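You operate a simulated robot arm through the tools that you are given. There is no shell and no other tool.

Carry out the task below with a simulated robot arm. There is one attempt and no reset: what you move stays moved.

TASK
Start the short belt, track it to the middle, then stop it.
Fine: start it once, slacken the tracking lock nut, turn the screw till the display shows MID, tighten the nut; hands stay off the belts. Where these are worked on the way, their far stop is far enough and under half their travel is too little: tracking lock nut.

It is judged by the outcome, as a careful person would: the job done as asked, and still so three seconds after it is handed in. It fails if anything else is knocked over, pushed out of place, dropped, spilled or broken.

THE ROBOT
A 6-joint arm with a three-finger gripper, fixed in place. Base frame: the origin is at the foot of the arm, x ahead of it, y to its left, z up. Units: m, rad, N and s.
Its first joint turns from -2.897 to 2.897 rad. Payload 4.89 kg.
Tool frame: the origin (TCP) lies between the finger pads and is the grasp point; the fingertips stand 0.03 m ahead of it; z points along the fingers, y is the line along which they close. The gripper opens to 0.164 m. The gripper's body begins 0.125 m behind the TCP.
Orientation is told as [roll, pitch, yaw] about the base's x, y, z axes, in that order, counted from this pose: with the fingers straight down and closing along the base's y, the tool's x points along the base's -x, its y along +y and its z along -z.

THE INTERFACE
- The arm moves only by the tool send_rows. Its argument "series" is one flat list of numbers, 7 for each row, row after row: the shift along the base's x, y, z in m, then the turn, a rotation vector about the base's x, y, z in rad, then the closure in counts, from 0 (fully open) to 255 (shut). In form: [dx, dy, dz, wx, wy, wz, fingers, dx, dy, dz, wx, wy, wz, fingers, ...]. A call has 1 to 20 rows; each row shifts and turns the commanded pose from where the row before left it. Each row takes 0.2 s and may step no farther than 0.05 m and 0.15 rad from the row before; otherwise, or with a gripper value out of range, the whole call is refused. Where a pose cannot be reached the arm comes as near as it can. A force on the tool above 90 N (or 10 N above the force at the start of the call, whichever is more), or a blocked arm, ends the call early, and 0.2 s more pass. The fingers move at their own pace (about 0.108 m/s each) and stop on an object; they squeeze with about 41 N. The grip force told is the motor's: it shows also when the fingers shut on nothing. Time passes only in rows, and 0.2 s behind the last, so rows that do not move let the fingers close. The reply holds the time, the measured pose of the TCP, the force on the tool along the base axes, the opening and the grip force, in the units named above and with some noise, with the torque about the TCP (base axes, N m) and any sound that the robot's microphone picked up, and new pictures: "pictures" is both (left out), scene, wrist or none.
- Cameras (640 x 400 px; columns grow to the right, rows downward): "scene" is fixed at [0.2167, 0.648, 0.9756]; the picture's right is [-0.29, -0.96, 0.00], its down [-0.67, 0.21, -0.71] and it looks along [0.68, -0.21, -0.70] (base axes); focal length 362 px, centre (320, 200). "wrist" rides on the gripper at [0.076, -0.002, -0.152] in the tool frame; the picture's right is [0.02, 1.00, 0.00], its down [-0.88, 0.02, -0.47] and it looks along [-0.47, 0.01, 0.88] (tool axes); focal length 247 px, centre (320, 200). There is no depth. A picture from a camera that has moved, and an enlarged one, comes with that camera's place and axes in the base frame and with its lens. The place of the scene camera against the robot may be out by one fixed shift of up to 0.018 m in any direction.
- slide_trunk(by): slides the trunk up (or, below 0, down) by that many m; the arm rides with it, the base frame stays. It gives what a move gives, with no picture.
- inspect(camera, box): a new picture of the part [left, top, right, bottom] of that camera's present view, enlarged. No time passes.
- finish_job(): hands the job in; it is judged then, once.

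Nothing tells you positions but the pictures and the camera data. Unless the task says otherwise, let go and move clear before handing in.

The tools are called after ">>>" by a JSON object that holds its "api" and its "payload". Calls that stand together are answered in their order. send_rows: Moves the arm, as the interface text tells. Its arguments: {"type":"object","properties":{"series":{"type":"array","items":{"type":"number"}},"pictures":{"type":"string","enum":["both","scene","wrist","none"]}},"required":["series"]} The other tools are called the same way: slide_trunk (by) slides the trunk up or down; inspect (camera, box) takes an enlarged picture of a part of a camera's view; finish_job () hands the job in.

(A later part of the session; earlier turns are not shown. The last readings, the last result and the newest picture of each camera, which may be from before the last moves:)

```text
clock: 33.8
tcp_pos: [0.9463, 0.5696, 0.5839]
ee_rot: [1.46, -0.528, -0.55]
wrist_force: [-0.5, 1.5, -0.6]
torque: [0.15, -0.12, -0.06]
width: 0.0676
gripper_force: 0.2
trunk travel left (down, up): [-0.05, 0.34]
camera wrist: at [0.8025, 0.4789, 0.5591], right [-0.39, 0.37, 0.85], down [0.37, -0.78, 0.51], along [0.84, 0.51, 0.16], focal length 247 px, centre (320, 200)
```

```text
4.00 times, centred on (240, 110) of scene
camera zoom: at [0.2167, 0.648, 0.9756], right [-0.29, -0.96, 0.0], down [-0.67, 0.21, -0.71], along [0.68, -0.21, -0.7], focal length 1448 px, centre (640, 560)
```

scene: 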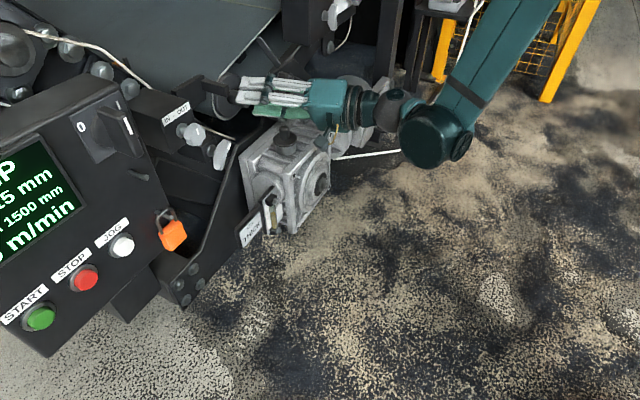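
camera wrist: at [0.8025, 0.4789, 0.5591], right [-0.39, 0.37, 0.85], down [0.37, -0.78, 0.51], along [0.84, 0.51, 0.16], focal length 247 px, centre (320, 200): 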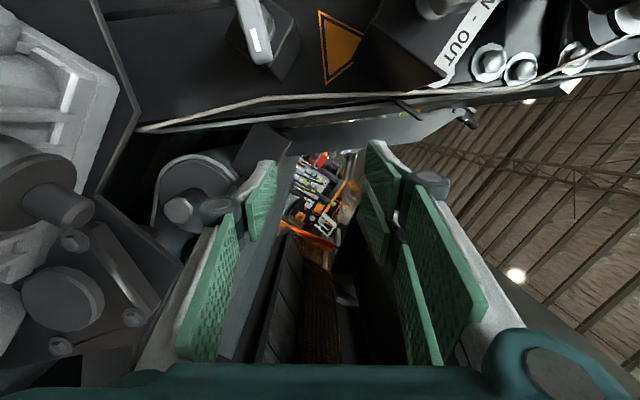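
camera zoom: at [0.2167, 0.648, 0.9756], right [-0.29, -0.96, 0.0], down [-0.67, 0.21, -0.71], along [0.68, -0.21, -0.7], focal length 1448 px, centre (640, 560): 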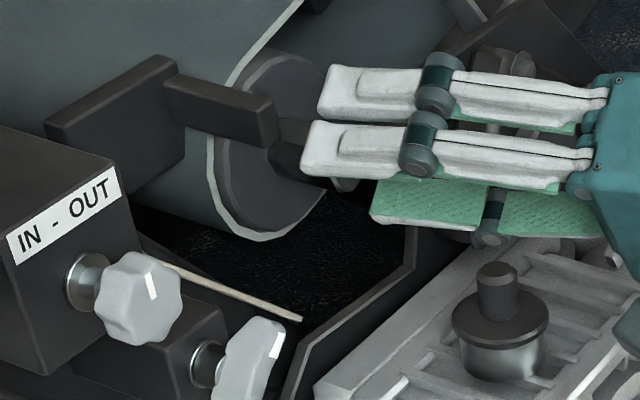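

The wing is clear and still turned. I'll back away upward, then raise the trunk, which should let the tool reach the wing while level.

>>> {"api": "send_rows", "payload": {"series": [-0.01, -0.01, 0.034, 0, 0, 0, 150, -0.01, -0.01, 0.034, 0, 0, 0, 150, -0.01, -0.01, 0.034, 0, 0, 0, 150], "pictures": "none"}}

>>> {"api": "slide_trunk", "payload": {"by": 0.17}}

>>> {"api": "slide_trunk", "payload": {"by": 0.17}}

>>> {"api": "send_rows", "payload": {"series": [0, 0, 0, 0.035, -0.035, -0.0855, 150, 0, 0, 0, 0.035, -0.035, -0.0855, 150]}}

```text
clock: 34.6
tcp_pos: [0.9126, 0.5376, 0.6844]
ee_rot: [1.458, -0.529, -0.55]
wrist_force: [1.4, 1.1, -1.0]
torque: [0.15, -0.09, 0.11]
width: 0.0674
gripper_force: 0.2
trunk travel left (down, up): [-0.05, 0.34]
```

```text
clock: 36.6
tcp_pos: [0.9121, 0.5374, 0.855]
ee_rot: [1.458, -0.531, -0.552]
wrist_force: [-0.4, -0.8, -0.5]
torque: [0.01, -0.05, 0.02]
width: 0.0677
gripper_force: 0.0
trunk travel left (down, up): [-0.22, 0.17]
```

```text
clock: 38.5
tcp_pos: [0.9121, 0.5371, 1.0239]
ee_rot: [1.459, -0.531, -0.552]
wrist_force: [-0.6, 0.3, -0.1]
torque: [0.03, -0.03, 0.0]
width: 0.0677
gripper_force: 0.0
trunk travel left (down, up): [-0.39, 0.0]
```

```text
clock: 39.1
tcp_pos: [0.9371, 0.548, 1.0367]
ee_rot: [1.571, -0.543, -0.78]
wrist_force: [-0.4, -0.6, 0.0]
torque: [0.02, -0.01, 0.04]
width: 0.0674
gripper_force: 0.1
out of reach, approached as far as the arm can: row 1, 2
trunk travel left (down, up): [-0.39, 0.0]
camera wrist: at [0.7818, 0.4853, 0.9947], right [-0.38, 0.37, 0.85], down [0.2, -0.86, 0.47], along [0.9, 0.34, 0.25], focal length 247 px, centre (320, 200)
```

scene: 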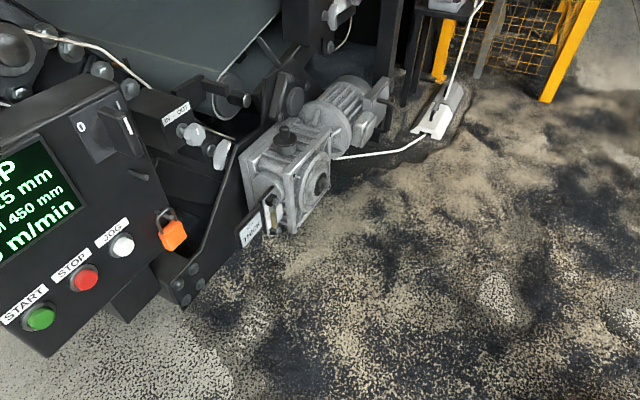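
wrist: 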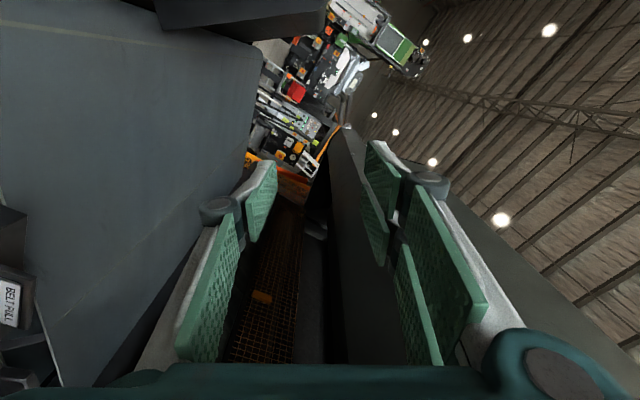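

With the trunk raised the tool is level and the parts are in view again. I'll angle the tool sideways to stay within reach, then descend to the right of the wing.

>>> {"api": "send_rows", "payload": {"series": [0, 0, 0, -0.052, 0.052, 0.119, 150, 0, 0, 0, -0.052, 0.052, 0.119, 150, 0, 0, 0, -0.052, 0.052, 0.119, 150, 0, 0, -0.047, 0, 0, 0, 150, 0, 0, -0.047, 0, 0, 0, 150, 0, 0, -0.047, 0, 0, 0, 150, 0, 0, -0.047, 0, 0, 0, 150, 0, 0, -0.047, 0, 0, 0, 150, 0, 0, -0.047, 0, 0, 0, 150, 0, 0, -0.047, 0, 0, 0, 150]}}

>>> {"api": "inspect", "payload": {"camera": "scene", "box": [0, 60, 320, 260]}}

```text
clock: 41.3
tcp_pos: [0.9179, 0.5446, 0.8122]
ee_rot: [1.326, -0.488, -0.3]
wrist_force: [-0.4, -0.2, -0.5]
torque: [0.09, -0.05, 0.07]
width: 0.0678
gripper_force: 0.0
out of reach, approached as far as the arm can: row 8, 9, 10
trunk travel left (down, up): [-0.39, 0.0]
camera wrist: at [0.7936, 0.4278, 0.8082], right [-0.38, 0.37, 0.85], down [0.55, -0.65, 0.53], along [0.74, 0.67, 0.04], focal length 247 px, centre (320, 200)
```

scene: 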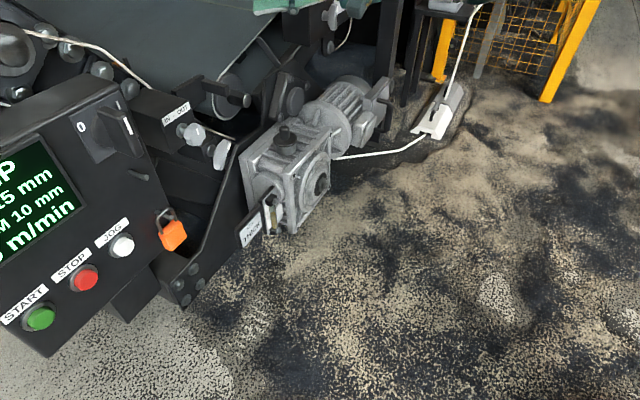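
wrist: 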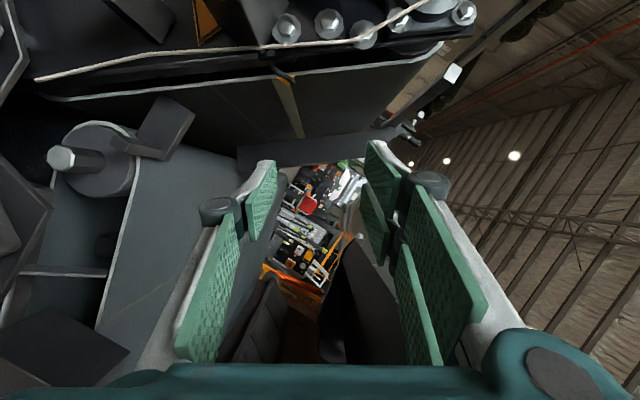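

```text
2.00 times, centred on (160, 160) of scene
camera zoom: at [0.2167, 0.648, 0.9756], right [-0.29, -0.96, 0.0], down [-0.67, 0.21, -0.71], along [0.68, -0.21, -0.7], focal length 724 px, centre (640, 280)
```

zoom: 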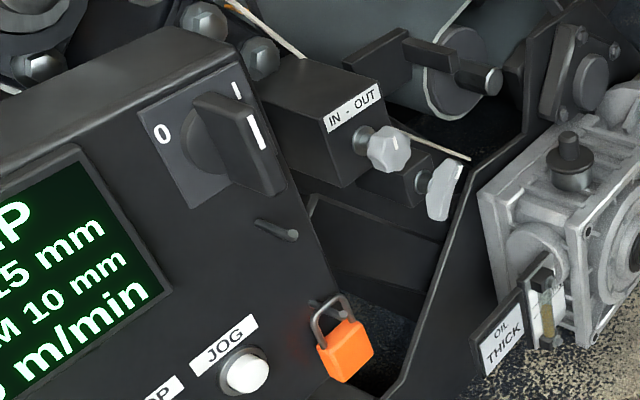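

That route is blocked by the arm's limits too. A better idea is to grip the wing across its two ends, about 77 mm apart, which needs only a small roll from neutral. I'll go back up, lower the trunk, and set that orientation in free space.

>>> {"api": "send_rows", "payload": {"series": [0, 0, 0.045, 0, 0, 0, 150, 0, 0, 0.045, 0, 0, 0, 150, 0, 0, 0.045, 0, 0, 0, 150, 0, 0, 0.045, 0, 0, 0, 150], "pictures": "none"}}

>>> {"api": "slide_trunk", "payload": {"by": -0.34}}

>>> {"api": "send_rows", "payload": {"series": [0, 0, 0, -0.0767, 0.0145, -0.0805, 150, 0, 0, 0, -0.0767, 0.0145, -0.0805, 150, 0, 0, 0, -0.0767, 0.0145, -0.0805, 150, 0, 0, 0, -0.0767, 0.0145, -0.0805, 150]}}

```text
clock: 42.3
tcp_pos: [0.9199, 0.544, 0.9957]
ee_rot: [1.327, -0.49, -0.301]
wrist_force: [-0.4, -0.1, -0.3]
torque: [0.04, 0.02, 0.1]
width: 0.0673
gripper_force: 0.1
trunk travel left (down, up): [-0.39, 0.0]
```

```text
clock: 45.6
tcp_pos: [0.9193, 0.5439, 0.6561]
ee_rot: [1.329, -0.489, -0.299]
wrist_force: [-0.7, 0.1, 0.6]
torque: [0.02, 0.02, 0.02]
width: 0.0677
gripper_force: 0.0
trunk travel left (down, up): [-0.05, 0.34]
```

```text
clock: 46.6
tcp_pos: [0.92, 0.5431, 0.6556]
ee_rot: [0.976, -0.547, -0.452]
wrist_force: [0.6, -0.9, -1.1]
torque: [0.11, -0.02, 0.08]
width: 0.0678
gripper_force: 0.1
trunk travel left (down, up): [-0.05, 0.34]
camera wrist: at [0.765, 0.4759, 0.687], right [-0.16, 0.7, 0.7], down [0.38, -0.61, 0.7], along [0.91, 0.38, -0.17], focal length 247 px, centre (320, 200)
```

scene: 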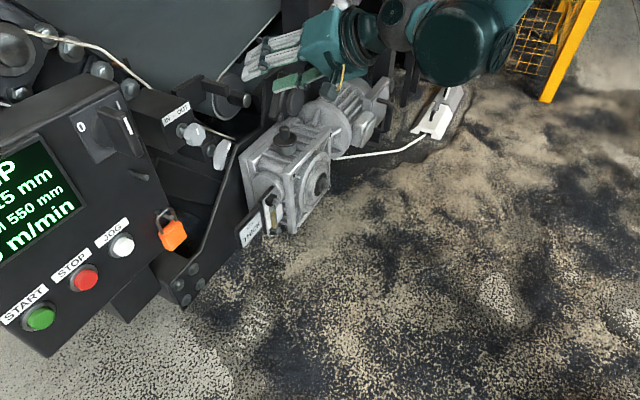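
wrist: 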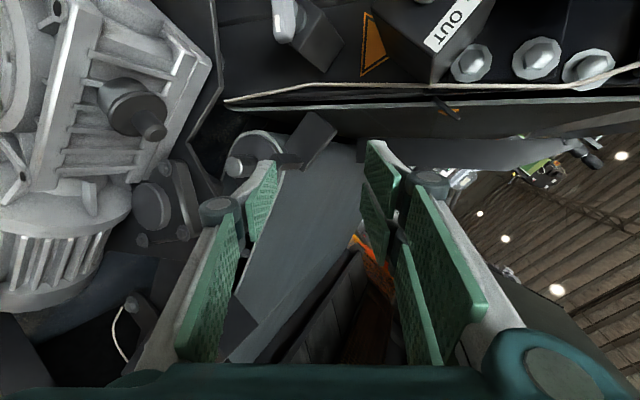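

The tool axis is now tilted straight down toward the machine again. I'll roll it to line the fingers up with the wing's ends while shifting in front of it.

>>> {"api": "send_rows", "payload": {"series": [-0.0051, 0.0051, 0, -0.0869, -0.0869, 0.0673, 150, -0.0051, 0.0051, 0, -0.0869, -0.0869, 0.0673, 150, -0.0051, 0.0051, 0, -0.0869, -0.0869, 0.0673, 150, -0.0051, 0.0051, 0, -0.0869, -0.0869, 0.0673, 150, -0.0051, 0.0051, 0, -0.0869, -0.0869, 0.0673, 150, -0.0051, 0.0051, 0, -0.0869, -0.0869, 0.0673, 150, -0.0051, 0.0051, 0, -0.0869, -0.0869, 0.0673, 150, -0.0051, 0.0051, 0, -0.0869, -0.0869, 0.0673, 150, -0.0051, 0.0051, 0, -0.0869, -0.0869, 0.0673, 100, -0.0051, 0.0051, 0, -0.0869, -0.0869, 0.0673, 75, -0.0051, 0.0051, 0, -0.0869, -0.0869, 0.0673, 75]}}

>>> {"api": "inspect", "payload": {"camera": "wrist", "box": [200, 0, 440, 150]}}

```text
clock: 49.0
tcp_pos: [0.8621, 0.5988, 0.6561]
ee_rot: [-0.806, -0.809, 1.754]
wrist_force: [0.5, 0.4, -0.6]
torque: [0.0, 0.0, 0.02]
width: 0.1159
gripper_force: 0.2
trunk travel left (down, up): [-0.05, 0.34]
camera wrist: at [0.7786, 0.4515, 0.6742], right [-0.77, 0.37, -0.51], down [-0.42, 0.31, 0.85], along [0.48, 0.87, -0.08], focal length 247 px, centre (320, 200)
```

scene: 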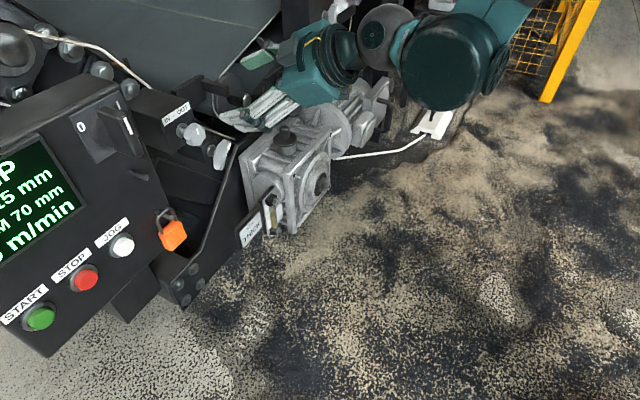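
wrist: 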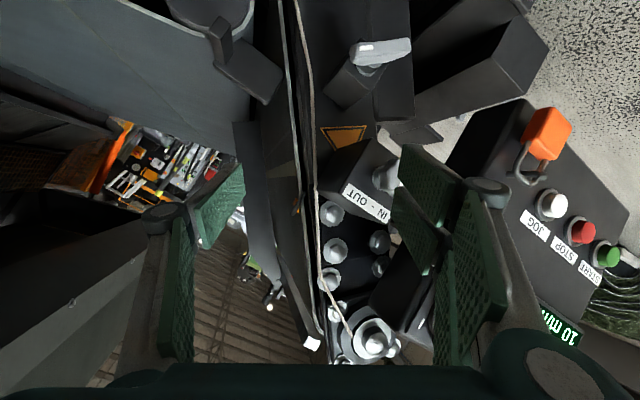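

```text
2.67 times, centred on (320, 75) of wrist
camera zoom: at [0.7786, 0.4515, 0.6742], right [-0.77, 0.37, -0.51], down [-0.42, 0.31, 0.85], along [0.48, 0.87, -0.08], focal length 659 px, centre (320, 533)
```

zoom: 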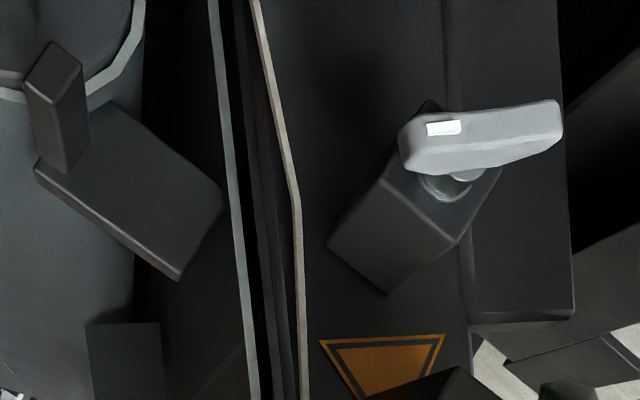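

The wing lies level in the view between the open fingers, as intended. I'll lower to a point just in front of it.

>>> {"api": "send_rows", "payload": {"series": [0.0046, 0.0046, -0.0375, 0, 0, 0, 75, 0.0046, 0.0046, -0.0375, 0, 0, 0, 75, 0.0046, 0.0046, -0.0375, 0, 0, 0, 75, 0.0046, 0.0046, -0.0375, 0, 0, 0, 75]}}

>>> {"api": "inspect", "payload": {"camera": "wrist", "box": [200, 60, 440, 210]}}

>>> {"api": "inspect", "payload": {"camera": "scene", "box": [150, 80, 310, 180]}}

```text
clock: 50.0
tcp_pos: [0.8808, 0.6173, 0.506]
ee_rot: [-0.807, -0.811, 1.755]
wrist_force: [-0.8, -0.6, 1.3]
torque: [-0.09, 0.09, -0.05]
width: 0.1159
gripper_force: 0.0
trunk travel left (down, up): [-0.05, 0.34]
camera wrist: at [0.7972, 0.4692, 0.5239], right [-0.77, 0.37, -0.51], down [-0.42, 0.31, 0.85], along [0.48, 0.87, -0.08], focal length 247 px, centre (320, 200)
```

scene: 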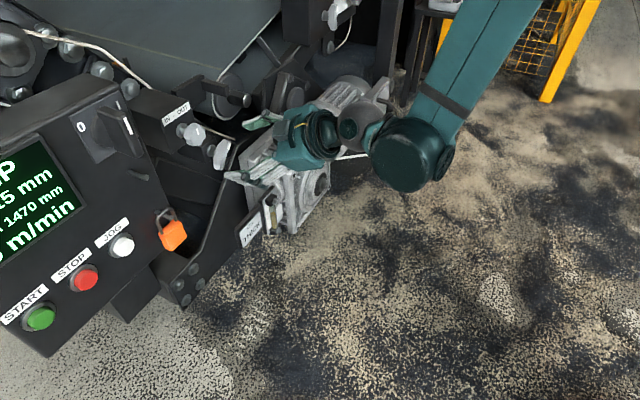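
wrist: 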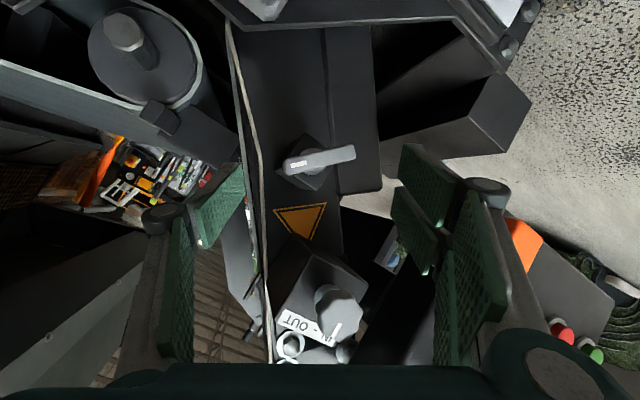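

```text
2.67 times, centred on (320, 135) of wrist
camera zoom: at [0.7972, 0.4692, 0.5239], right [-0.77, 0.37, -0.51], down [-0.42, 0.31, 0.85], along [0.48, 0.87, -0.08], focal length 659 px, centre (320, 373)
```

zoom: 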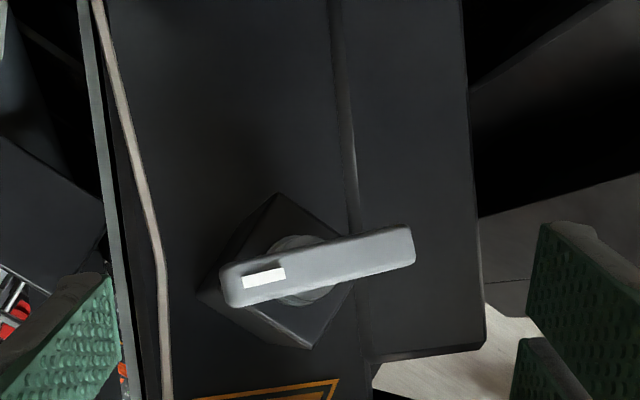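

```text
4.00 times, centred on (230, 130) of scene
camera zoom: at [0.2167, 0.648, 0.9756], right [-0.29, -0.96, 0.0], down [-0.67, 0.21, -0.71], along [0.68, -0.21, -0.7], focal length 1448 px, centre (680, 480)
```

zoom: 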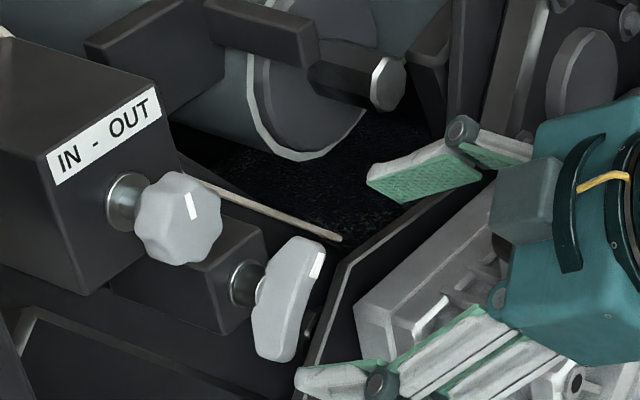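

The fingers are centred on the wing's ends and the white cord is well behind. I'll advance along the tool axis and close across the ends.

>>> {"api": "send_rows", "payload": {"series": [0.019, 0.019, -0.0145, 0, 0, 0, 75, 0.019, 0.019, -0.0145, 0, 0, 0, 75, 0, 0, 0, 0, 0, 0, 75], "pictures": "none"}}

>>> {"api": "inspect", "payload": {"camera": "wrist", "box": [160, 60, 480, 260]}}

>>> {"api": "inspect", "payload": {"camera": "scene", "box": [150, 80, 310, 180]}}

```text
clock: 50.8
tcp_pos: [0.9228, 0.6566, 0.476]
ee_rot: [-0.805, -0.812, 1.753]
wrist_force: [-0.4, -0.1, 0.6]
torque: [-0.03, 0.02, -0.01]
width: 0.1159
gripper_force: 0.0
trunk travel left (down, up): [-0.05, 0.34]
```

```text
2.00 times, centred on (320, 160) of wrist
camera zoom: at [0.8376, 0.509, 0.4946], right [-0.77, 0.37, -0.51], down [-0.42, 0.31, 0.85], along [0.48, 0.87, -0.08], focal length 494 px, centre (320, 280)
```

zoom: 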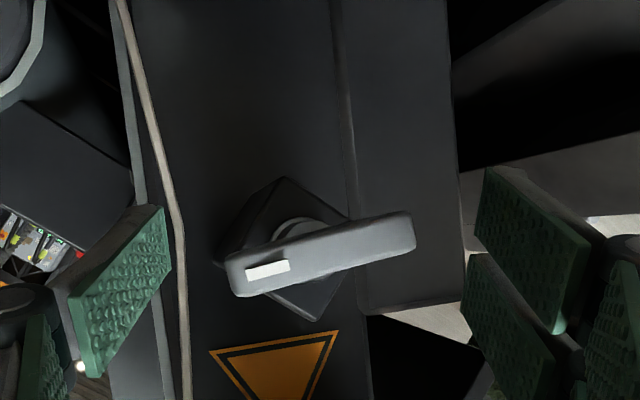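

```text
4.00 times, centred on (230, 130) of scene
camera zoom: at [0.2167, 0.648, 0.9756], right [-0.29, -0.96, 0.0], down [-0.67, 0.21, -0.71], along [0.68, -0.21, -0.7], focal length 1448 px, centre (680, 480)
```

zoom: 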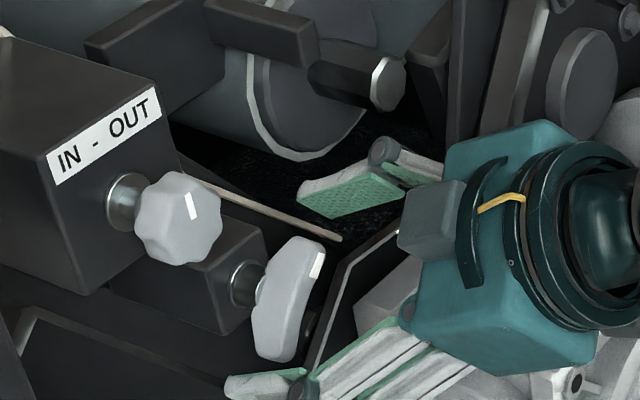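

The wing is at about 46° now, since an earlier light touch nudged it back. I'll roll the fingers another 12° to match, then close across its ends.

>>> {"api": "send_rows", "payload": {"series": [0, 0, 0, -0.065, -0.065, 0.05, 75, 0, 0, 0, -0.065, -0.065, 0.05, 75], "pictures": "none"}}

>>> {"api": "inspect", "payload": {"camera": "wrist", "box": [160, 60, 480, 260]}}

```text
clock: 51.4
tcp_pos: [0.9204, 0.6564, 0.4773]
ee_rot: [-0.925, -0.647, 1.934]
wrist_force: [-0.9, -0.9, 0.1]
torque: [-0.03, 0.04, 0.0]
width: 0.1156
gripper_force: 0.1
trunk travel left (down, up): [-0.05, 0.34]
```

```text
2.00 times, centred on (320, 160) of wrist
camera zoom: at [0.8482, 0.5044, 0.5043], right [-0.73, 0.22, -0.65], down [-0.56, 0.37, 0.75], along [0.4, 0.9, -0.14], focal length 494 px, centre (320, 280)
```

zoom: 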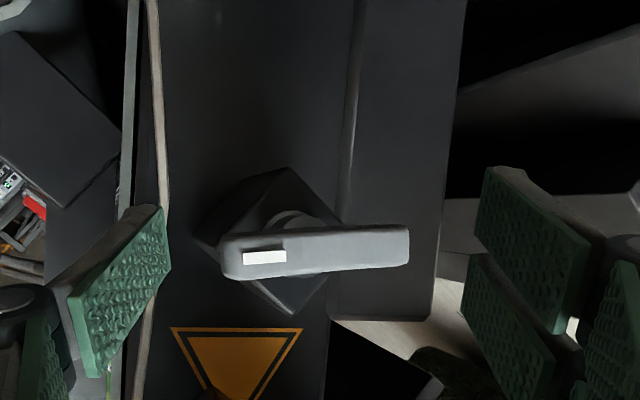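

The wing is aligned with the fingers now. I'll close across its ends.

>>> {"api": "send_rows", "payload": {"series": [0, 0, 0, 0, 0, 0, 255, 0, 0, 0, 0, 0, 0, 255], "pictures": "none"}}

>>> {"api": "inspect", "payload": {"camera": "wrist", "box": [160, 60, 480, 260]}}

```text
clock: 52.0
tcp_pos: [0.9203, 0.6571, 0.4767]
ee_rot: [-0.928, -0.649, 1.935]
wrist_force: [3.4, -0.6, 1.5]
torque: [-0.22, 0.18, 0.85]
width: 0.0721
gripper_force: 44.9
trunk travel left (down, up): [-0.05, 0.34]
```

```text
2.00 times, centred on (320, 160) of wrist
camera zoom: at [0.8482, 0.5043, 0.5045], right [-0.73, 0.22, -0.65], down [-0.56, 0.37, 0.75], along [0.4, 0.9, -0.14], focal length 494 px, centre (320, 280)
```

zoom: 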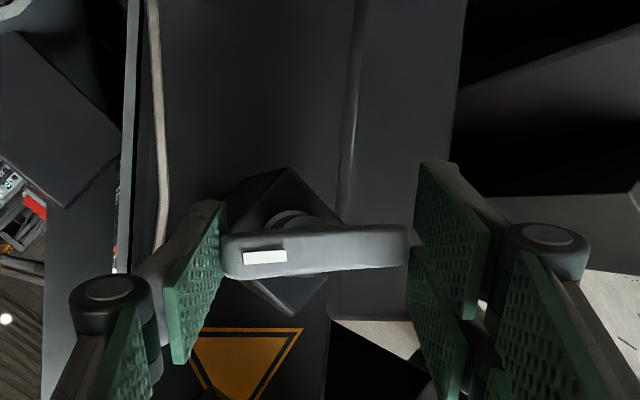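

The grip across the ends holds at 72 mm. I'll turn clockwise about the pivot in small steps.

>>> {"api": "send_rows", "payload": {"series": [0.0011, -0.0011, -0.0001, 0.085, 0.085, 0, 255, 0.0011, -0.0011, -0.0003, 0.085, 0.085, 0, 255, 0.001, -0.001, -0.0004, 0.085, 0.085, 0, 255, 0.001, -0.001, -0.0006, 0.085, 0.085, 0, 255], "pictures": "none"}}

>>> {"api": "inspect", "payload": {"camera": "wrist", "box": [160, 60, 480, 260]}}

```text
clock: 53.0
tcp_pos: [0.923, 0.6545, 0.476]
ee_rot: [-0.524, -1.061, 1.625]
wrist_force: [-4.7, 23.9, 10.4]
torque: [0.27, -0.06, 0.93]
width: 0.0716
gripper_force: 44.5
trunk travel left (down, up): [-0.05, 0.34]
```

```text
2.00 times, centred on (320, 160) of wrist
camera zoom: at [0.8555, 0.4974, 0.4729], right [-0.89, 0.38, -0.26], down [-0.26, 0.07, 0.96], along [0.38, 0.92, 0.04], focal length 494 px, centre (320, 280)
```

zoom: 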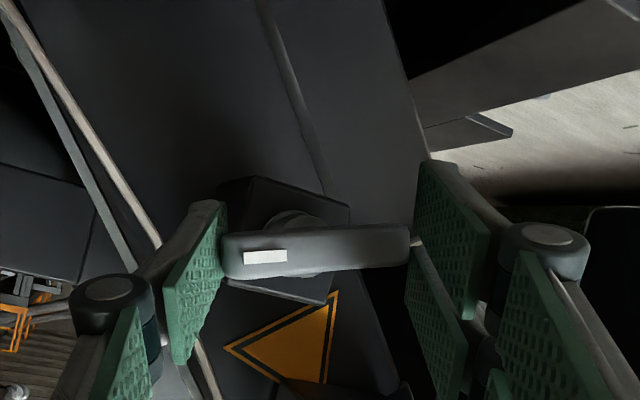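

The wing follows, now at about 73°. I'll continue clockwise.

>>> {"api": "send_rows", "payload": {"series": [0.0003, -0.0001, -0.0004, 0.085, 0.085, 0, 255, 0.0008, -0.0008, -0.0007, 0.085, 0.085, 0, 255, 0.0007, -0.0007, -0.0009, 0.085, 0.085, 0, 255, 0.0006, -0.0006, -0.001, 0.085, 0.085, 0, 255], "pictures": "none"}}

>>> {"api": "inspect", "payload": {"camera": "wrist", "box": [160, 60, 480, 260]}}

```text
clock: 54.0
tcp_pos: [0.9245, 0.6494, 0.4738]
ee_rot: [0.632, -1.222, 0.55]
wrist_force: [-19.8, 0.2, 0.9]
torque: [1.88, -2.21, -5.42]
width: 0.0715
gripper_force: 45.0
trunk travel left (down, up): [-0.05, 0.34]
```

```text
2.00 times, centred on (320, 160) of wrist
camera zoom: at [0.8509, 0.4982, 0.443], right [-0.9, 0.4, 0.18], down [0.08, -0.26, 0.96], along [0.43, 0.88, 0.21], focal length 494 px, centre (320, 280)
```

zoom: 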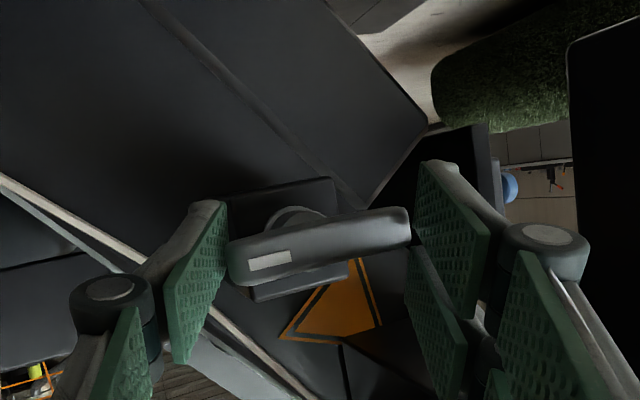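

The wing stopped following at about 90° from its starting position, so it has reached its far stop and the nut is slack. I'll release and retreat along the tool axis.

>>> {"api": "send_rows", "payload": {"series": [0, 0, 0, 0, 0, 0, 75, 0, 0, 0, 0, 0, 0, 75, -0.0103, -0.027, 0.0083, 0, 0, 0, 75, -0.0103, -0.027, 0.0083, 0, 0, 0, 75]}}

>>> {"api": "inspect", "payload": {"camera": "wrist", "box": [160, 60, 480, 260]}}

>>> {"api": "inspect", "payload": {"camera": "scene", "box": [0, 60, 320, 260]}}

```text
clock: 55.0
tcp_pos: [0.9034, 0.5975, 0.4899]
ee_rot: [0.632, -1.227, 0.548]
wrist_force: [0.2, 1.1, -0.6]
torque: [0.05, 0.0, -0.02]
width: 0.1155
gripper_force: 0.0
trunk travel left (down, up): [-0.05, 0.34]
camera wrist: at [0.8306, 0.4464, 0.4582], right [-0.9, 0.4, 0.18], down [0.07, -0.26, 0.96], along [0.43, 0.88, 0.21], focal length 247 px, centre (320, 200)
```

scene: 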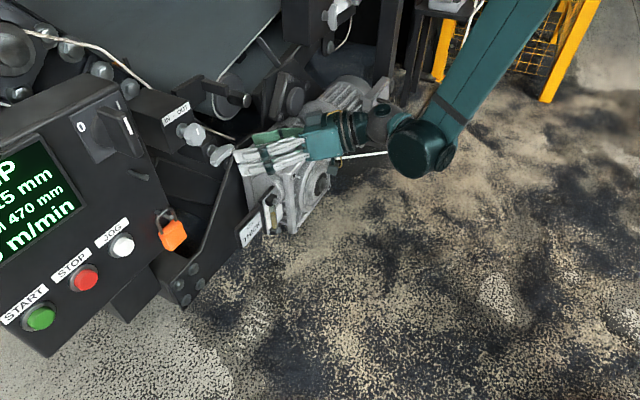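
wrist: 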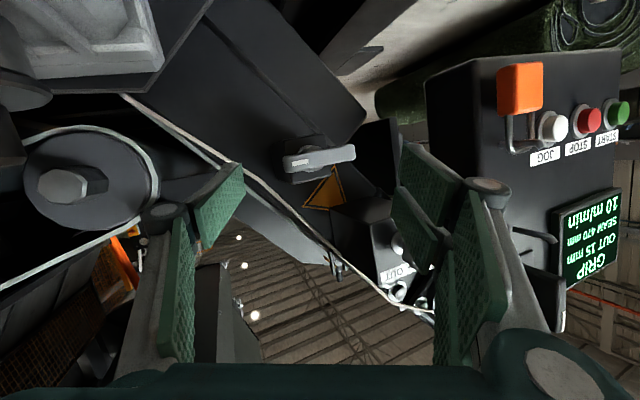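

```text
2.00 times, centred on (320, 160) of wrist
camera zoom: at [0.8306, 0.4464, 0.4582], right [-0.9, 0.4, 0.18], down [0.07, -0.26, 0.96], along [0.43, 0.88, 0.21], focal length 494 px, centre (320, 280)
```

zoom: 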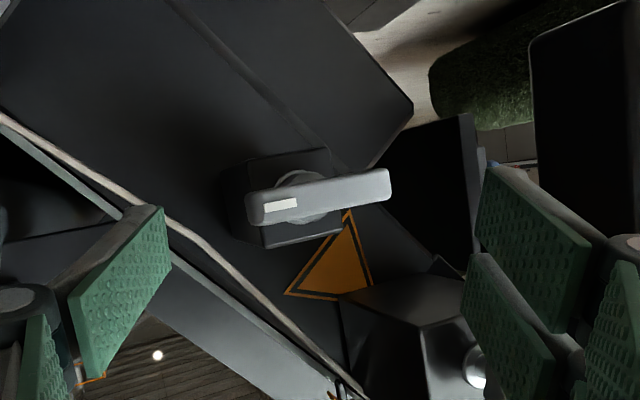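

```text
2.00 times, centred on (160, 160) of scene
camera zoom: at [0.2167, 0.648, 0.9756], right [-0.29, -0.96, 0.0], down [-0.67, 0.21, -0.71], along [0.68, -0.21, -0.7], focal length 724 px, centre (640, 280)
```

zoom: 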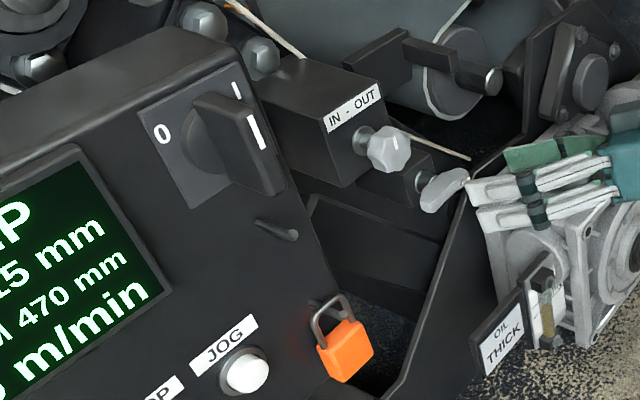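

The wing now sits level, so the lock nut is fully slackened. I'll back away, return the tool to neutral, and move in front of the tracking knob.

>>> {"api": "send_rows", "payload": {"series": [-0.0055, -0.0055, 0.0375, -0.085, -0.085, 0, 110, -0.0055, -0.0055, 0.0375, -0.085, -0.085, 0, 150, -0.0055, -0.0055, 0.0375, -0.085, -0.085, 0, 150, -0.0055, -0.0055, 0.0375, -0.085, -0.085, 0, 150, -0.02, 0.02, 0, -0.085, -0.085, 0, 150, -0.02, 0.02, 0, -0.085, -0.085, 0, 150, -0.02, 0.02, 0, -0.085, -0.085, 0, 150, -0.02, 0.02, 0, -0.085, -0.085, 0, 150]}}

```text
clock: 56.8
tcp_pos: [0.8061, 0.6547, 0.6395]
ee_rot: [-0.928, -0.647, 1.935]
wrist_force: [1.6, -1.3, -0.3]
torque: [0.07, 0.0, 0.15]
width: 0.0679
gripper_force: 0.1
trunk travel left (down, up): [-0.05, 0.34]
camera wrist: at [0.7327, 0.5026, 0.6668], right [-0.73, 0.22, -0.65], down [-0.56, 0.37, 0.75], along [0.4, 0.9, -0.14], focal length 247 px, centre (320, 200)
```

scene: 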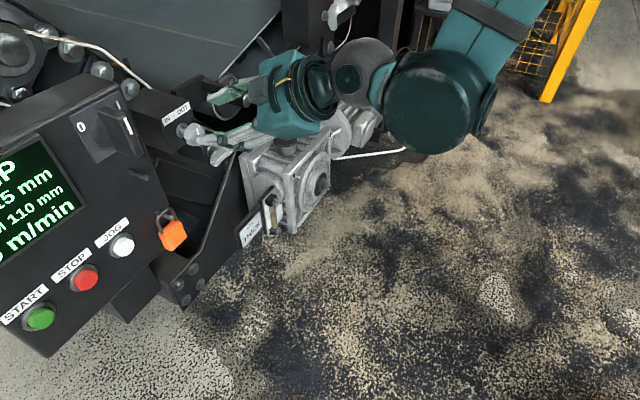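
wrist: 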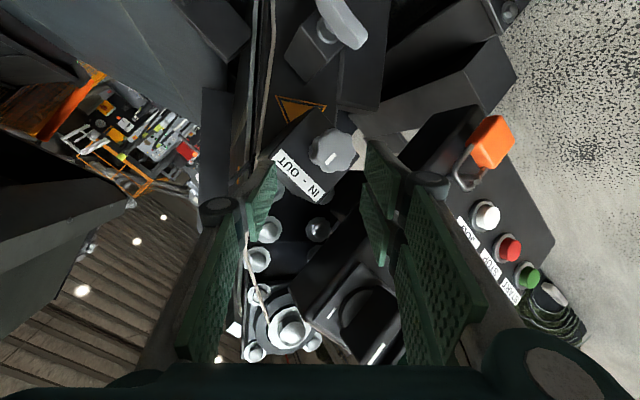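

I'll roll back to neutral so the fingers close horizontally across the knob.

>>> {"api": "send_rows", "payload": {"series": [0, 0, 0, 0.0857, 0.0857, -0.0663, 150, 0, 0, 0, 0.0857, 0.0857, -0.0663, 150, 0, 0, 0, 0.0857, 0.0857, -0.0663, 150, 0, 0, 0, 0.0857, 0.0857, -0.0663, 150, 0, 0, 0, 0.0857, 0.0857, -0.0663, 150, 0, 0, 0, 0.0857, 0.0857, -0.0663, 150]}}

>>> {"api": "inspect", "payload": {"camera": "wrist", "box": [200, 60, 440, 210]}}

```text
clock: 58.2
tcp_pos: [0.8054, 0.6546, 0.6401]
ee_rot: [0.035, -1.073, 0.747]
wrist_force: [0.0, 0.0, 0.1]
torque: [0.02, 0.02, -0.01]
width: 0.0676
gripper_force: 0.0
trunk travel left (down, up): [-0.05, 0.34]
camera wrist: at [0.6836, 0.5333, 0.6444], right [-0.71, 0.7, 0.0], down [0.0, 0.01, 1.0], along [0.7, 0.71, 0.0], focal length 247 px, centre (320, 200)
```

scene: 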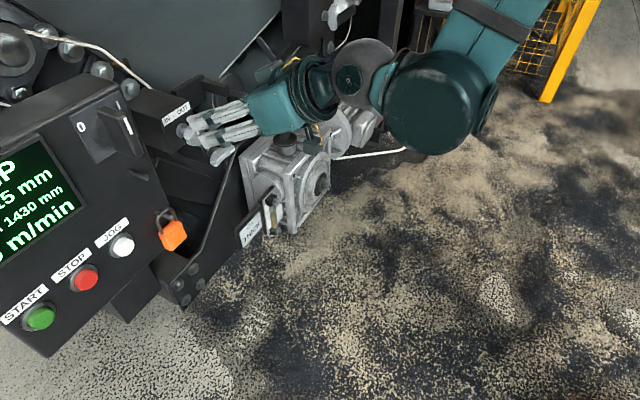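
wrist: 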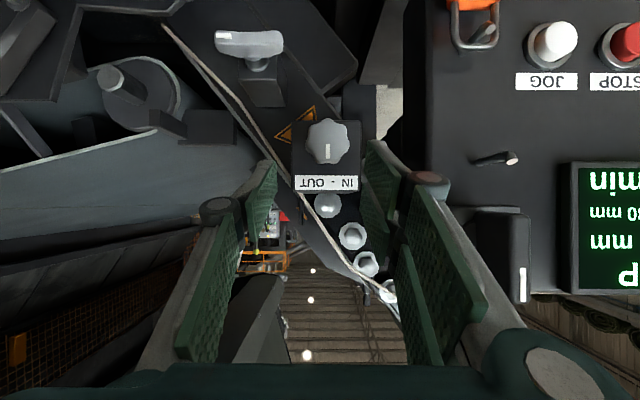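

```text
2.67 times, centred on (320, 135) of wrist
camera zoom: at [0.6836, 0.5333, 0.6444], right [-0.71, 0.7, 0.0], down [0.0, 0.01, 1.0], along [0.7, 0.71, 0.0], focal length 659 px, centre (320, 373)
```

zoom: 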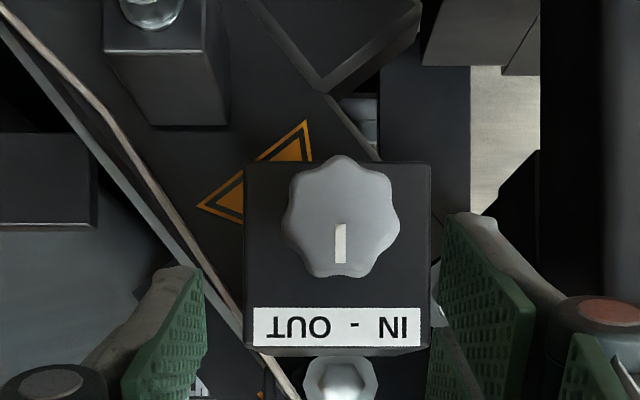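

The knob is at about u = 0.0965, z = 0.586, with a 42 mm diameter. I'll approach with the fingers straddling it.

>>> {"api": "send_rows", "payload": {"series": [0.0035, 0.0105, -0.015, 0, 0, 0, 150, 0.0035, 0.0105, -0.015, 0, 0, 0, 150], "pictures": "none"}}

>>> {"api": "inspect", "payload": {"camera": "wrist", "box": [200, 60, 440, 210]}}

>>> {"api": "inspect", "payload": {"camera": "scene", "box": [130, 80, 290, 180]}}

```text
clock: 58.8
tcp_pos: [0.8125, 0.6746, 0.6101]
ee_rot: [0.032, -1.074, 0.754]
wrist_force: [0.5, -0.2, 0.0]
torque: [-0.01, 0.02, 0.01]
width: 0.0675
gripper_force: 0.0
trunk travel left (down, up): [-0.05, 0.34]
```

```text
2.67 times, centred on (320, 135) of wrist
camera zoom: at [0.6912, 0.5538, 0.6149], right [-0.71, 0.7, 0.0], down [0.0, 0.01, 1.0], along [0.7, 0.71, 0.0], focal length 659 px, centre (320, 373)
```

zoom: 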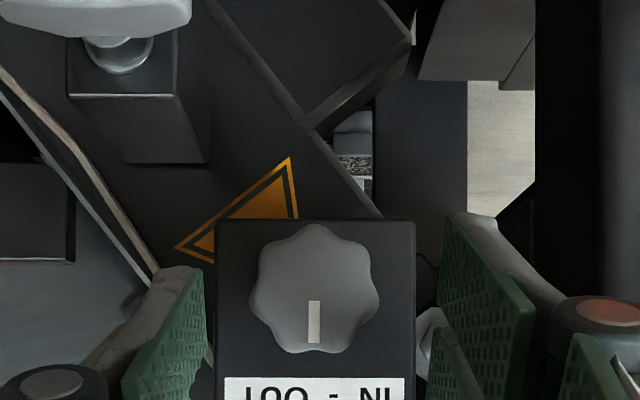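

```text
4.00 times, centred on (210, 130) of scene
camera zoom: at [0.2167, 0.648, 0.9756], right [-0.29, -0.96, 0.0], down [-0.67, 0.21, -0.71], along [0.68, -0.21, -0.7], focal length 1448 px, centre (760, 480)
```

zoom: 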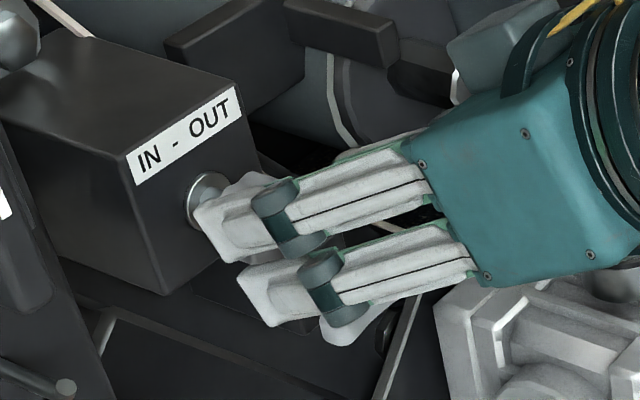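

The knob front is at d ≈ 1.11 and the fingers are centred on it. I'll advance and grip.

>>> {"api": "send_rows", "payload": {"series": [0.0126, 0.0126, -0.0053, 0, 0, 0, 150, 0.0126, 0.0126, -0.0053, 0, 0, 0, 150, 0.0126, 0.0126, -0.0053, 0, 0, 0, 150, 0, 0, 0, 0, 0, 0, 255, 0, 0, 0, 0, 0, 0, 255], "pictures": "none"}}

>>> {"api": "inspect", "payload": {"camera": "wrist", "box": [200, 100, 440, 250]}}

>>> {"api": "inspect", "payload": {"camera": "scene", "box": [0, 60, 320, 260]}}

```text
clock: 59.8
tcp_pos: [0.8451, 0.7073, 0.5938]
ee_rot: [0.027, -1.067, 0.757]
wrist_force: [-10.0, -52.5, 5.2]
torque: [0.22, -1.09, 0.88]
width: 0.0455
gripper_force: 40.6
trunk travel left (down, up): [-0.05, 0.34]
stopped in row 4: the force on the tool passed its limit at 102 N (the readings are from after the stop); the commanded pose is now the measured one
```

```text
2.67 times, centred on (320, 175) of wrist
camera zoom: at [0.7238, 0.5867, 0.5996], right [-0.71, 0.7, -0.01], down [0.0, 0.01, 1.0], along [0.7, 0.71, -0.01], focal length 659 px, centre (320, 267)
```

zoom: 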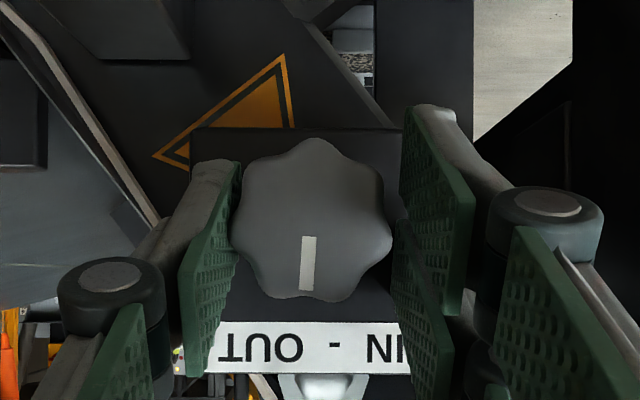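

```text
2.00 times, centred on (160, 160) of scene
camera zoom: at [0.2167, 0.648, 0.9756], right [-0.29, -0.96, 0.0], down [-0.67, 0.21, -0.71], along [0.68, -0.21, -0.7], focal length 724 px, centre (640, 280)
```

zoom: 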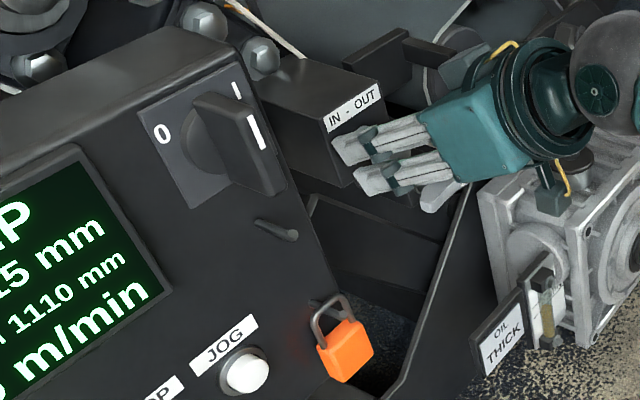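

Closing tripped the force limit, so the fingertips are probably touching the box behind the knob. I'll open, back out 8 mm and regrip.

>>> {"api": "send_rows", "payload": {"series": [0, 0, 0, 0, 0, 0, 150, -0.005, -0.0065, 0.0, 0, 0, 0, 150, 0, 0, 0, 0, 0, 0, 170, 0, 0, 0, 0, 0, 0, 190, 0, 0, 0, 0, 0, 0, 255, 0, 0, 0, 0, 0, 0, 255], "pictures": "none"}}

>>> {"api": "inspect", "payload": {"camera": "wrist", "box": [200, 100, 440, 250]}}

```text
clock: 61.2
tcp_pos: [0.8431, 0.7021, 0.5932]
ee_rot: [0.028, -1.072, 0.756]
wrist_force: [55.3, -47.7, -2.0]
torque: [-0.21, -0.33, -1.23]
width: 0.0414
gripper_force: 45.2
trunk travel left (down, up): [-0.05, 0.34]
```

```text
2.67 times, centred on (320, 175) of wrist
camera zoom: at [0.7214, 0.5816, 0.5981], right [-0.71, 0.7, -0.01], down [0.0, 0.01, 1.0], along [0.7, 0.71, -0.01], focal length 659 px, centre (320, 267)
```

zoom: 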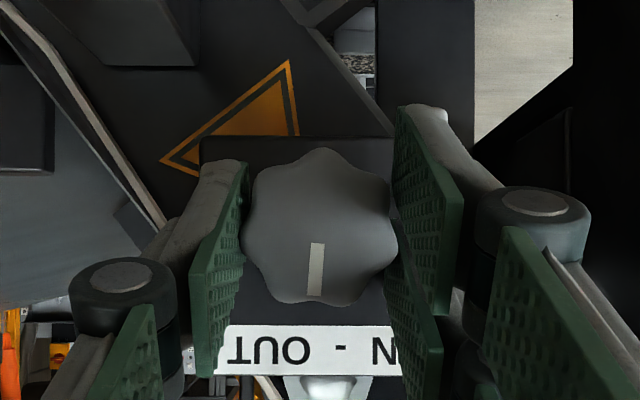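

The knob is held at 41 mm. I'll relieve the sideways load, then turn a little counter-clockwise, toward the "IN" side of the label, and read the display.

>>> {"api": "send_rows", "payload": {"series": [0.0024, -0.0024, 0, 0, 0, 0, 255, 0, 0, 0, -0.07, -0.07, 0, 255, 0, 0, 0, -0.07, -0.07, 0, 255], "pictures": "none"}}

>>> {"api": "inspect", "payload": {"camera": "wrist", "box": [200, 100, 440, 250]}}

>>> {"api": "inspect", "payload": {"camera": "scene", "box": [0, 100, 160, 300]}}

```text
clock: 62.0
tcp_pos: [0.8406, 0.7029, 0.5917]
ee_rot: [-0.369, -1.039, 1.106]
wrist_force: [37.9, -26.3, -2.5]
torque: [-0.34, 0.06, -0.77]
width: 0.0411
gripper_force: 44.8
trunk travel left (down, up): [-0.05, 0.34]
```

```text
2.67 times, centred on (320, 175) of wrist
camera zoom: at [0.7204, 0.5826, 0.5984], right [-0.7, 0.69, -0.2], down [-0.14, 0.15, 0.98], along [0.7, 0.71, -0.01], focal length 659 px, centre (320, 267)
```

zoom: 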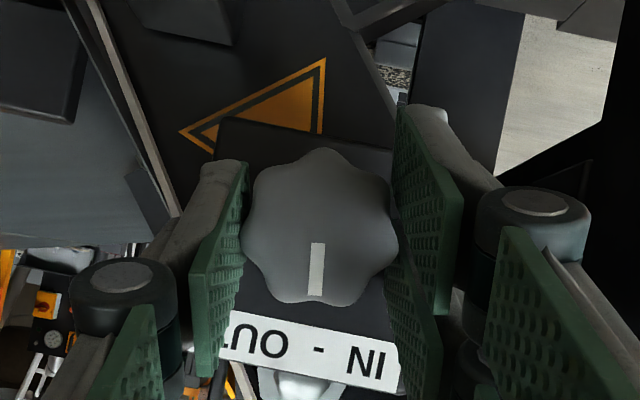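

```text
2.00 times, centred on (80, 200) of scene
camera zoom: at [0.2167, 0.648, 0.9756], right [-0.29, -0.96, 0.0], down [-0.67, 0.21, -0.71], along [0.68, -0.21, -0.7], focal length 724 px, centre (800, 200)
```

zoom: 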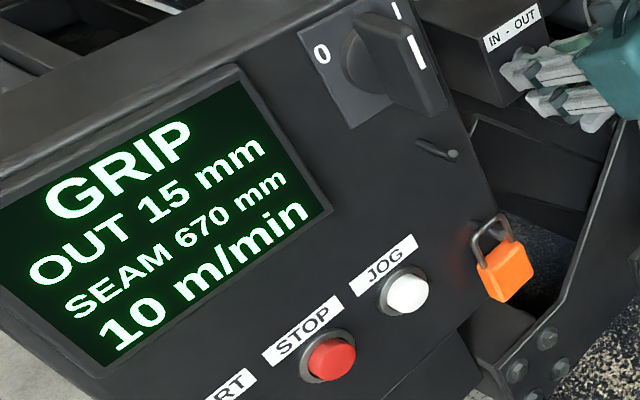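

The knob turned with the gripper, about 0.2 rad counter-clockwise, and the display still reads OUT 15. I'll turn a bit more, then wait to see how the belt responds.

>>> {"api": "send_rows", "payload": {"series": [0.0018, -0.0018, 0, -0.085, -0.085, 0, 255, -0.0003, 0.0003, 0, -0.085, -0.085, 0, 255, 0, 0, 0, 0, 0, 0, 255, 0, 0, 0, 0, 0, 0, 255, 0, 0, 0, 0, 0, 0, 255, 0, 0, 0, 0, 0, 0, 255, 0, 0, 0, 0, 0, 0, 255], "pictures": "none"}}

>>> {"api": "inspect", "payload": {"camera": "scene", "box": [0, 100, 160, 300]}}

>>> {"api": "inspect", "payload": {"camera": "wrist", "box": [200, 100, 440, 250]}}

```text
clock: 63.6
tcp_pos: [0.841, 0.7043, 0.5933]
ee_rot: [-0.755, -0.923, 1.431]
wrist_force: [-43.6, -1.5, -24.2]
torque: [-0.46, 0.77, 0.76]
width: 0.0411
gripper_force: 44.9
trunk travel left (down, up): [-0.05, 0.34]
```

```text
2.00 times, centred on (80, 200) of scene
camera zoom: at [0.2167, 0.648, 0.9756], right [-0.29, -0.96, 0.0], down [-0.67, 0.21, -0.71], along [0.68, -0.21, -0.7], focal length 724 px, centre (800, 200)
```

zoom: 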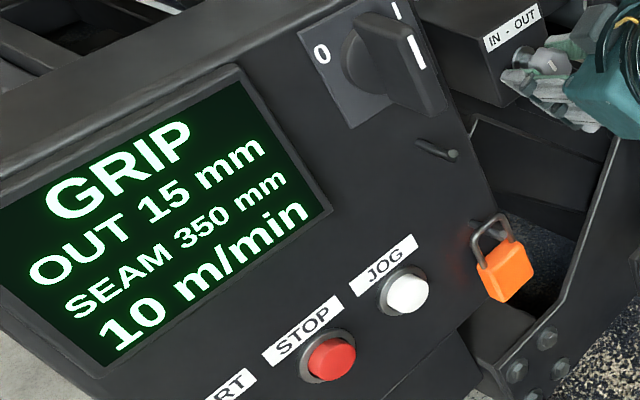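

```text
2.67 times, centred on (320, 175) of wrist
camera zoom: at [0.7192, 0.5844, 0.5982], right [-0.65, 0.63, -0.43], down [-0.3, 0.31, 0.9], along [0.7, 0.71, -0.01], focal length 659 px, centre (320, 267)
```

zoom: 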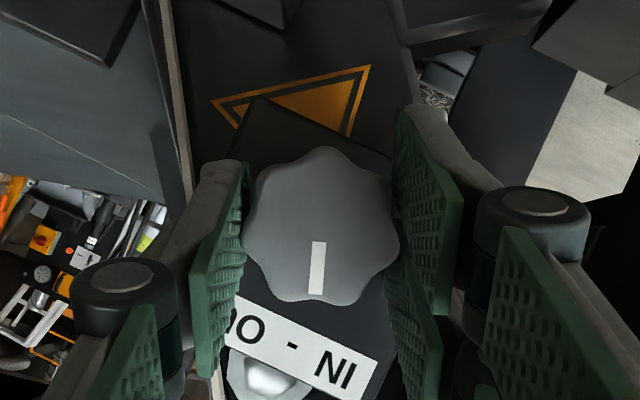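

I've turned about 0.44 rad so far with no change yet. Belts respond slowly, so I'll hold for a few seconds.

>>> {"api": "send_rows", "payload": {"series": [0.0012, 0.0006, 0.0005, 0, 0, 0, 255, 0, 0, 0, 0, 0, 0, 255, 0, 0, 0, 0, 0, 0, 255, 0, 0, 0, 0, 0, 0, 255, 0, 0, 0, 0, 0, 0, 255, 0, 0, 0, 0, 0, 0, 255, 0, 0, 0, 0, 0, 0, 255, 0, 0, 0, 0, 0, 0, 255, 0, 0, 0, 0, 0, 0, 255, 0, 0, 0, 0, 0, 0, 255, 0, 0, 0, 0, 0, 0, 255, 0, 0, 0, 0, 0, 0, 255], "pictures": "none"}}

>>> {"api": "inspect", "payload": {"camera": "scene", "box": [0, 100, 160, 300]}}

```text
clock: 66.2
tcp_pos: [0.8416, 0.7043, 0.5915]
ee_rot: [-0.756, -0.925, 1.432]
wrist_force: [-56.8, 27.7, -22.8]
torque: [-0.16, 0.75, 1.1]
width: 0.0412
gripper_force: 45.3
trunk travel left (down, up): [-0.05, 0.34]
```

```text
2.00 times, centred on (80, 200) of scene
camera zoom: at [0.2167, 0.648, 0.9756], right [-0.29, -0.96, 0.0], down [-0.67, 0.21, -0.71], along [0.68, -0.21, -0.7], focal length 724 px, centre (800, 200)
```

zoom: 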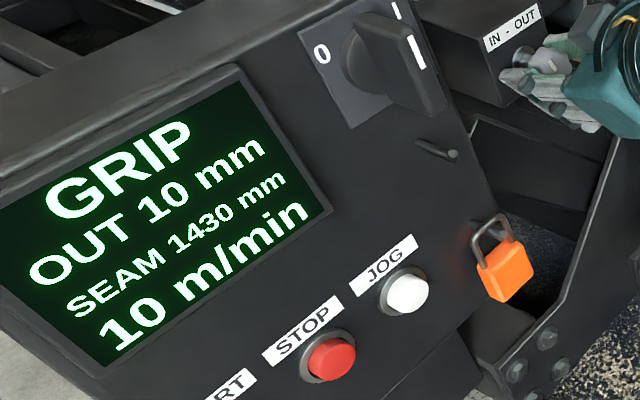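

The display dropped to OUT 10 mm, so counter-clockwise is the right way and the belt lags by a few seconds. I'll relieve the side load and keep waiting.

>>> {"api": "send_rows", "payload": {"series": [-0.0028, 0.0014, -0.001, 0, 0, 0, 255, 0, 0, 0, 0, 0, 0, 255, 0, 0, 0, 0, 0, 0, 255, 0, 0, 0, 0, 0, 0, 255, 0, 0, 0, 0, 0, 0, 255, 0, 0, 0, 0, 0, 0, 255, 0, 0, 0, 0, 0, 0, 255, 0, 0, 0, 0, 0, 0, 255, 0, 0, 0, 0, 0, 0, 255, 0, 0, 0, 0, 0, 0, 255, 0, 0, 0, 0, 0, 0, 255, 0, 0, 0, 0, 0, 0, 255, 0, 0, 0, 0, 0, 0, 255, 0, 0, 0, 0, 0, 0, 255, 0, 0, 0, 0, 0, 0, 255, 0, 0, 0, 0, 0, 0, 255], "pictures": "none"}}

>>> {"api": "inspect", "payload": {"camera": "scene", "box": [0, 100, 160, 300]}}

```text
clock: 69.6
tcp_pos: [0.8408, 0.7038, 0.5925]
ee_rot: [-0.754, -0.925, 1.429]
wrist_force: [16.2, 24.9, 9.3]
torque: [0.33, -0.27, 0.12]
width: 0.0409
gripper_force: 44.9
trunk travel left (down, up): [-0.05, 0.34]
```

```text
2.00 times, centred on (80, 200) of scene
camera zoom: at [0.2167, 0.648, 0.9756], right [-0.29, -0.96, 0.0], down [-0.67, 0.21, -0.71], along [0.68, -0.21, -0.7], focal length 724 px, centre (800, 200)
```

zoom: 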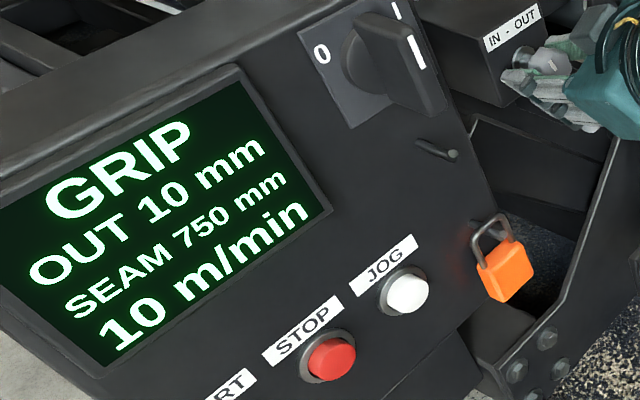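

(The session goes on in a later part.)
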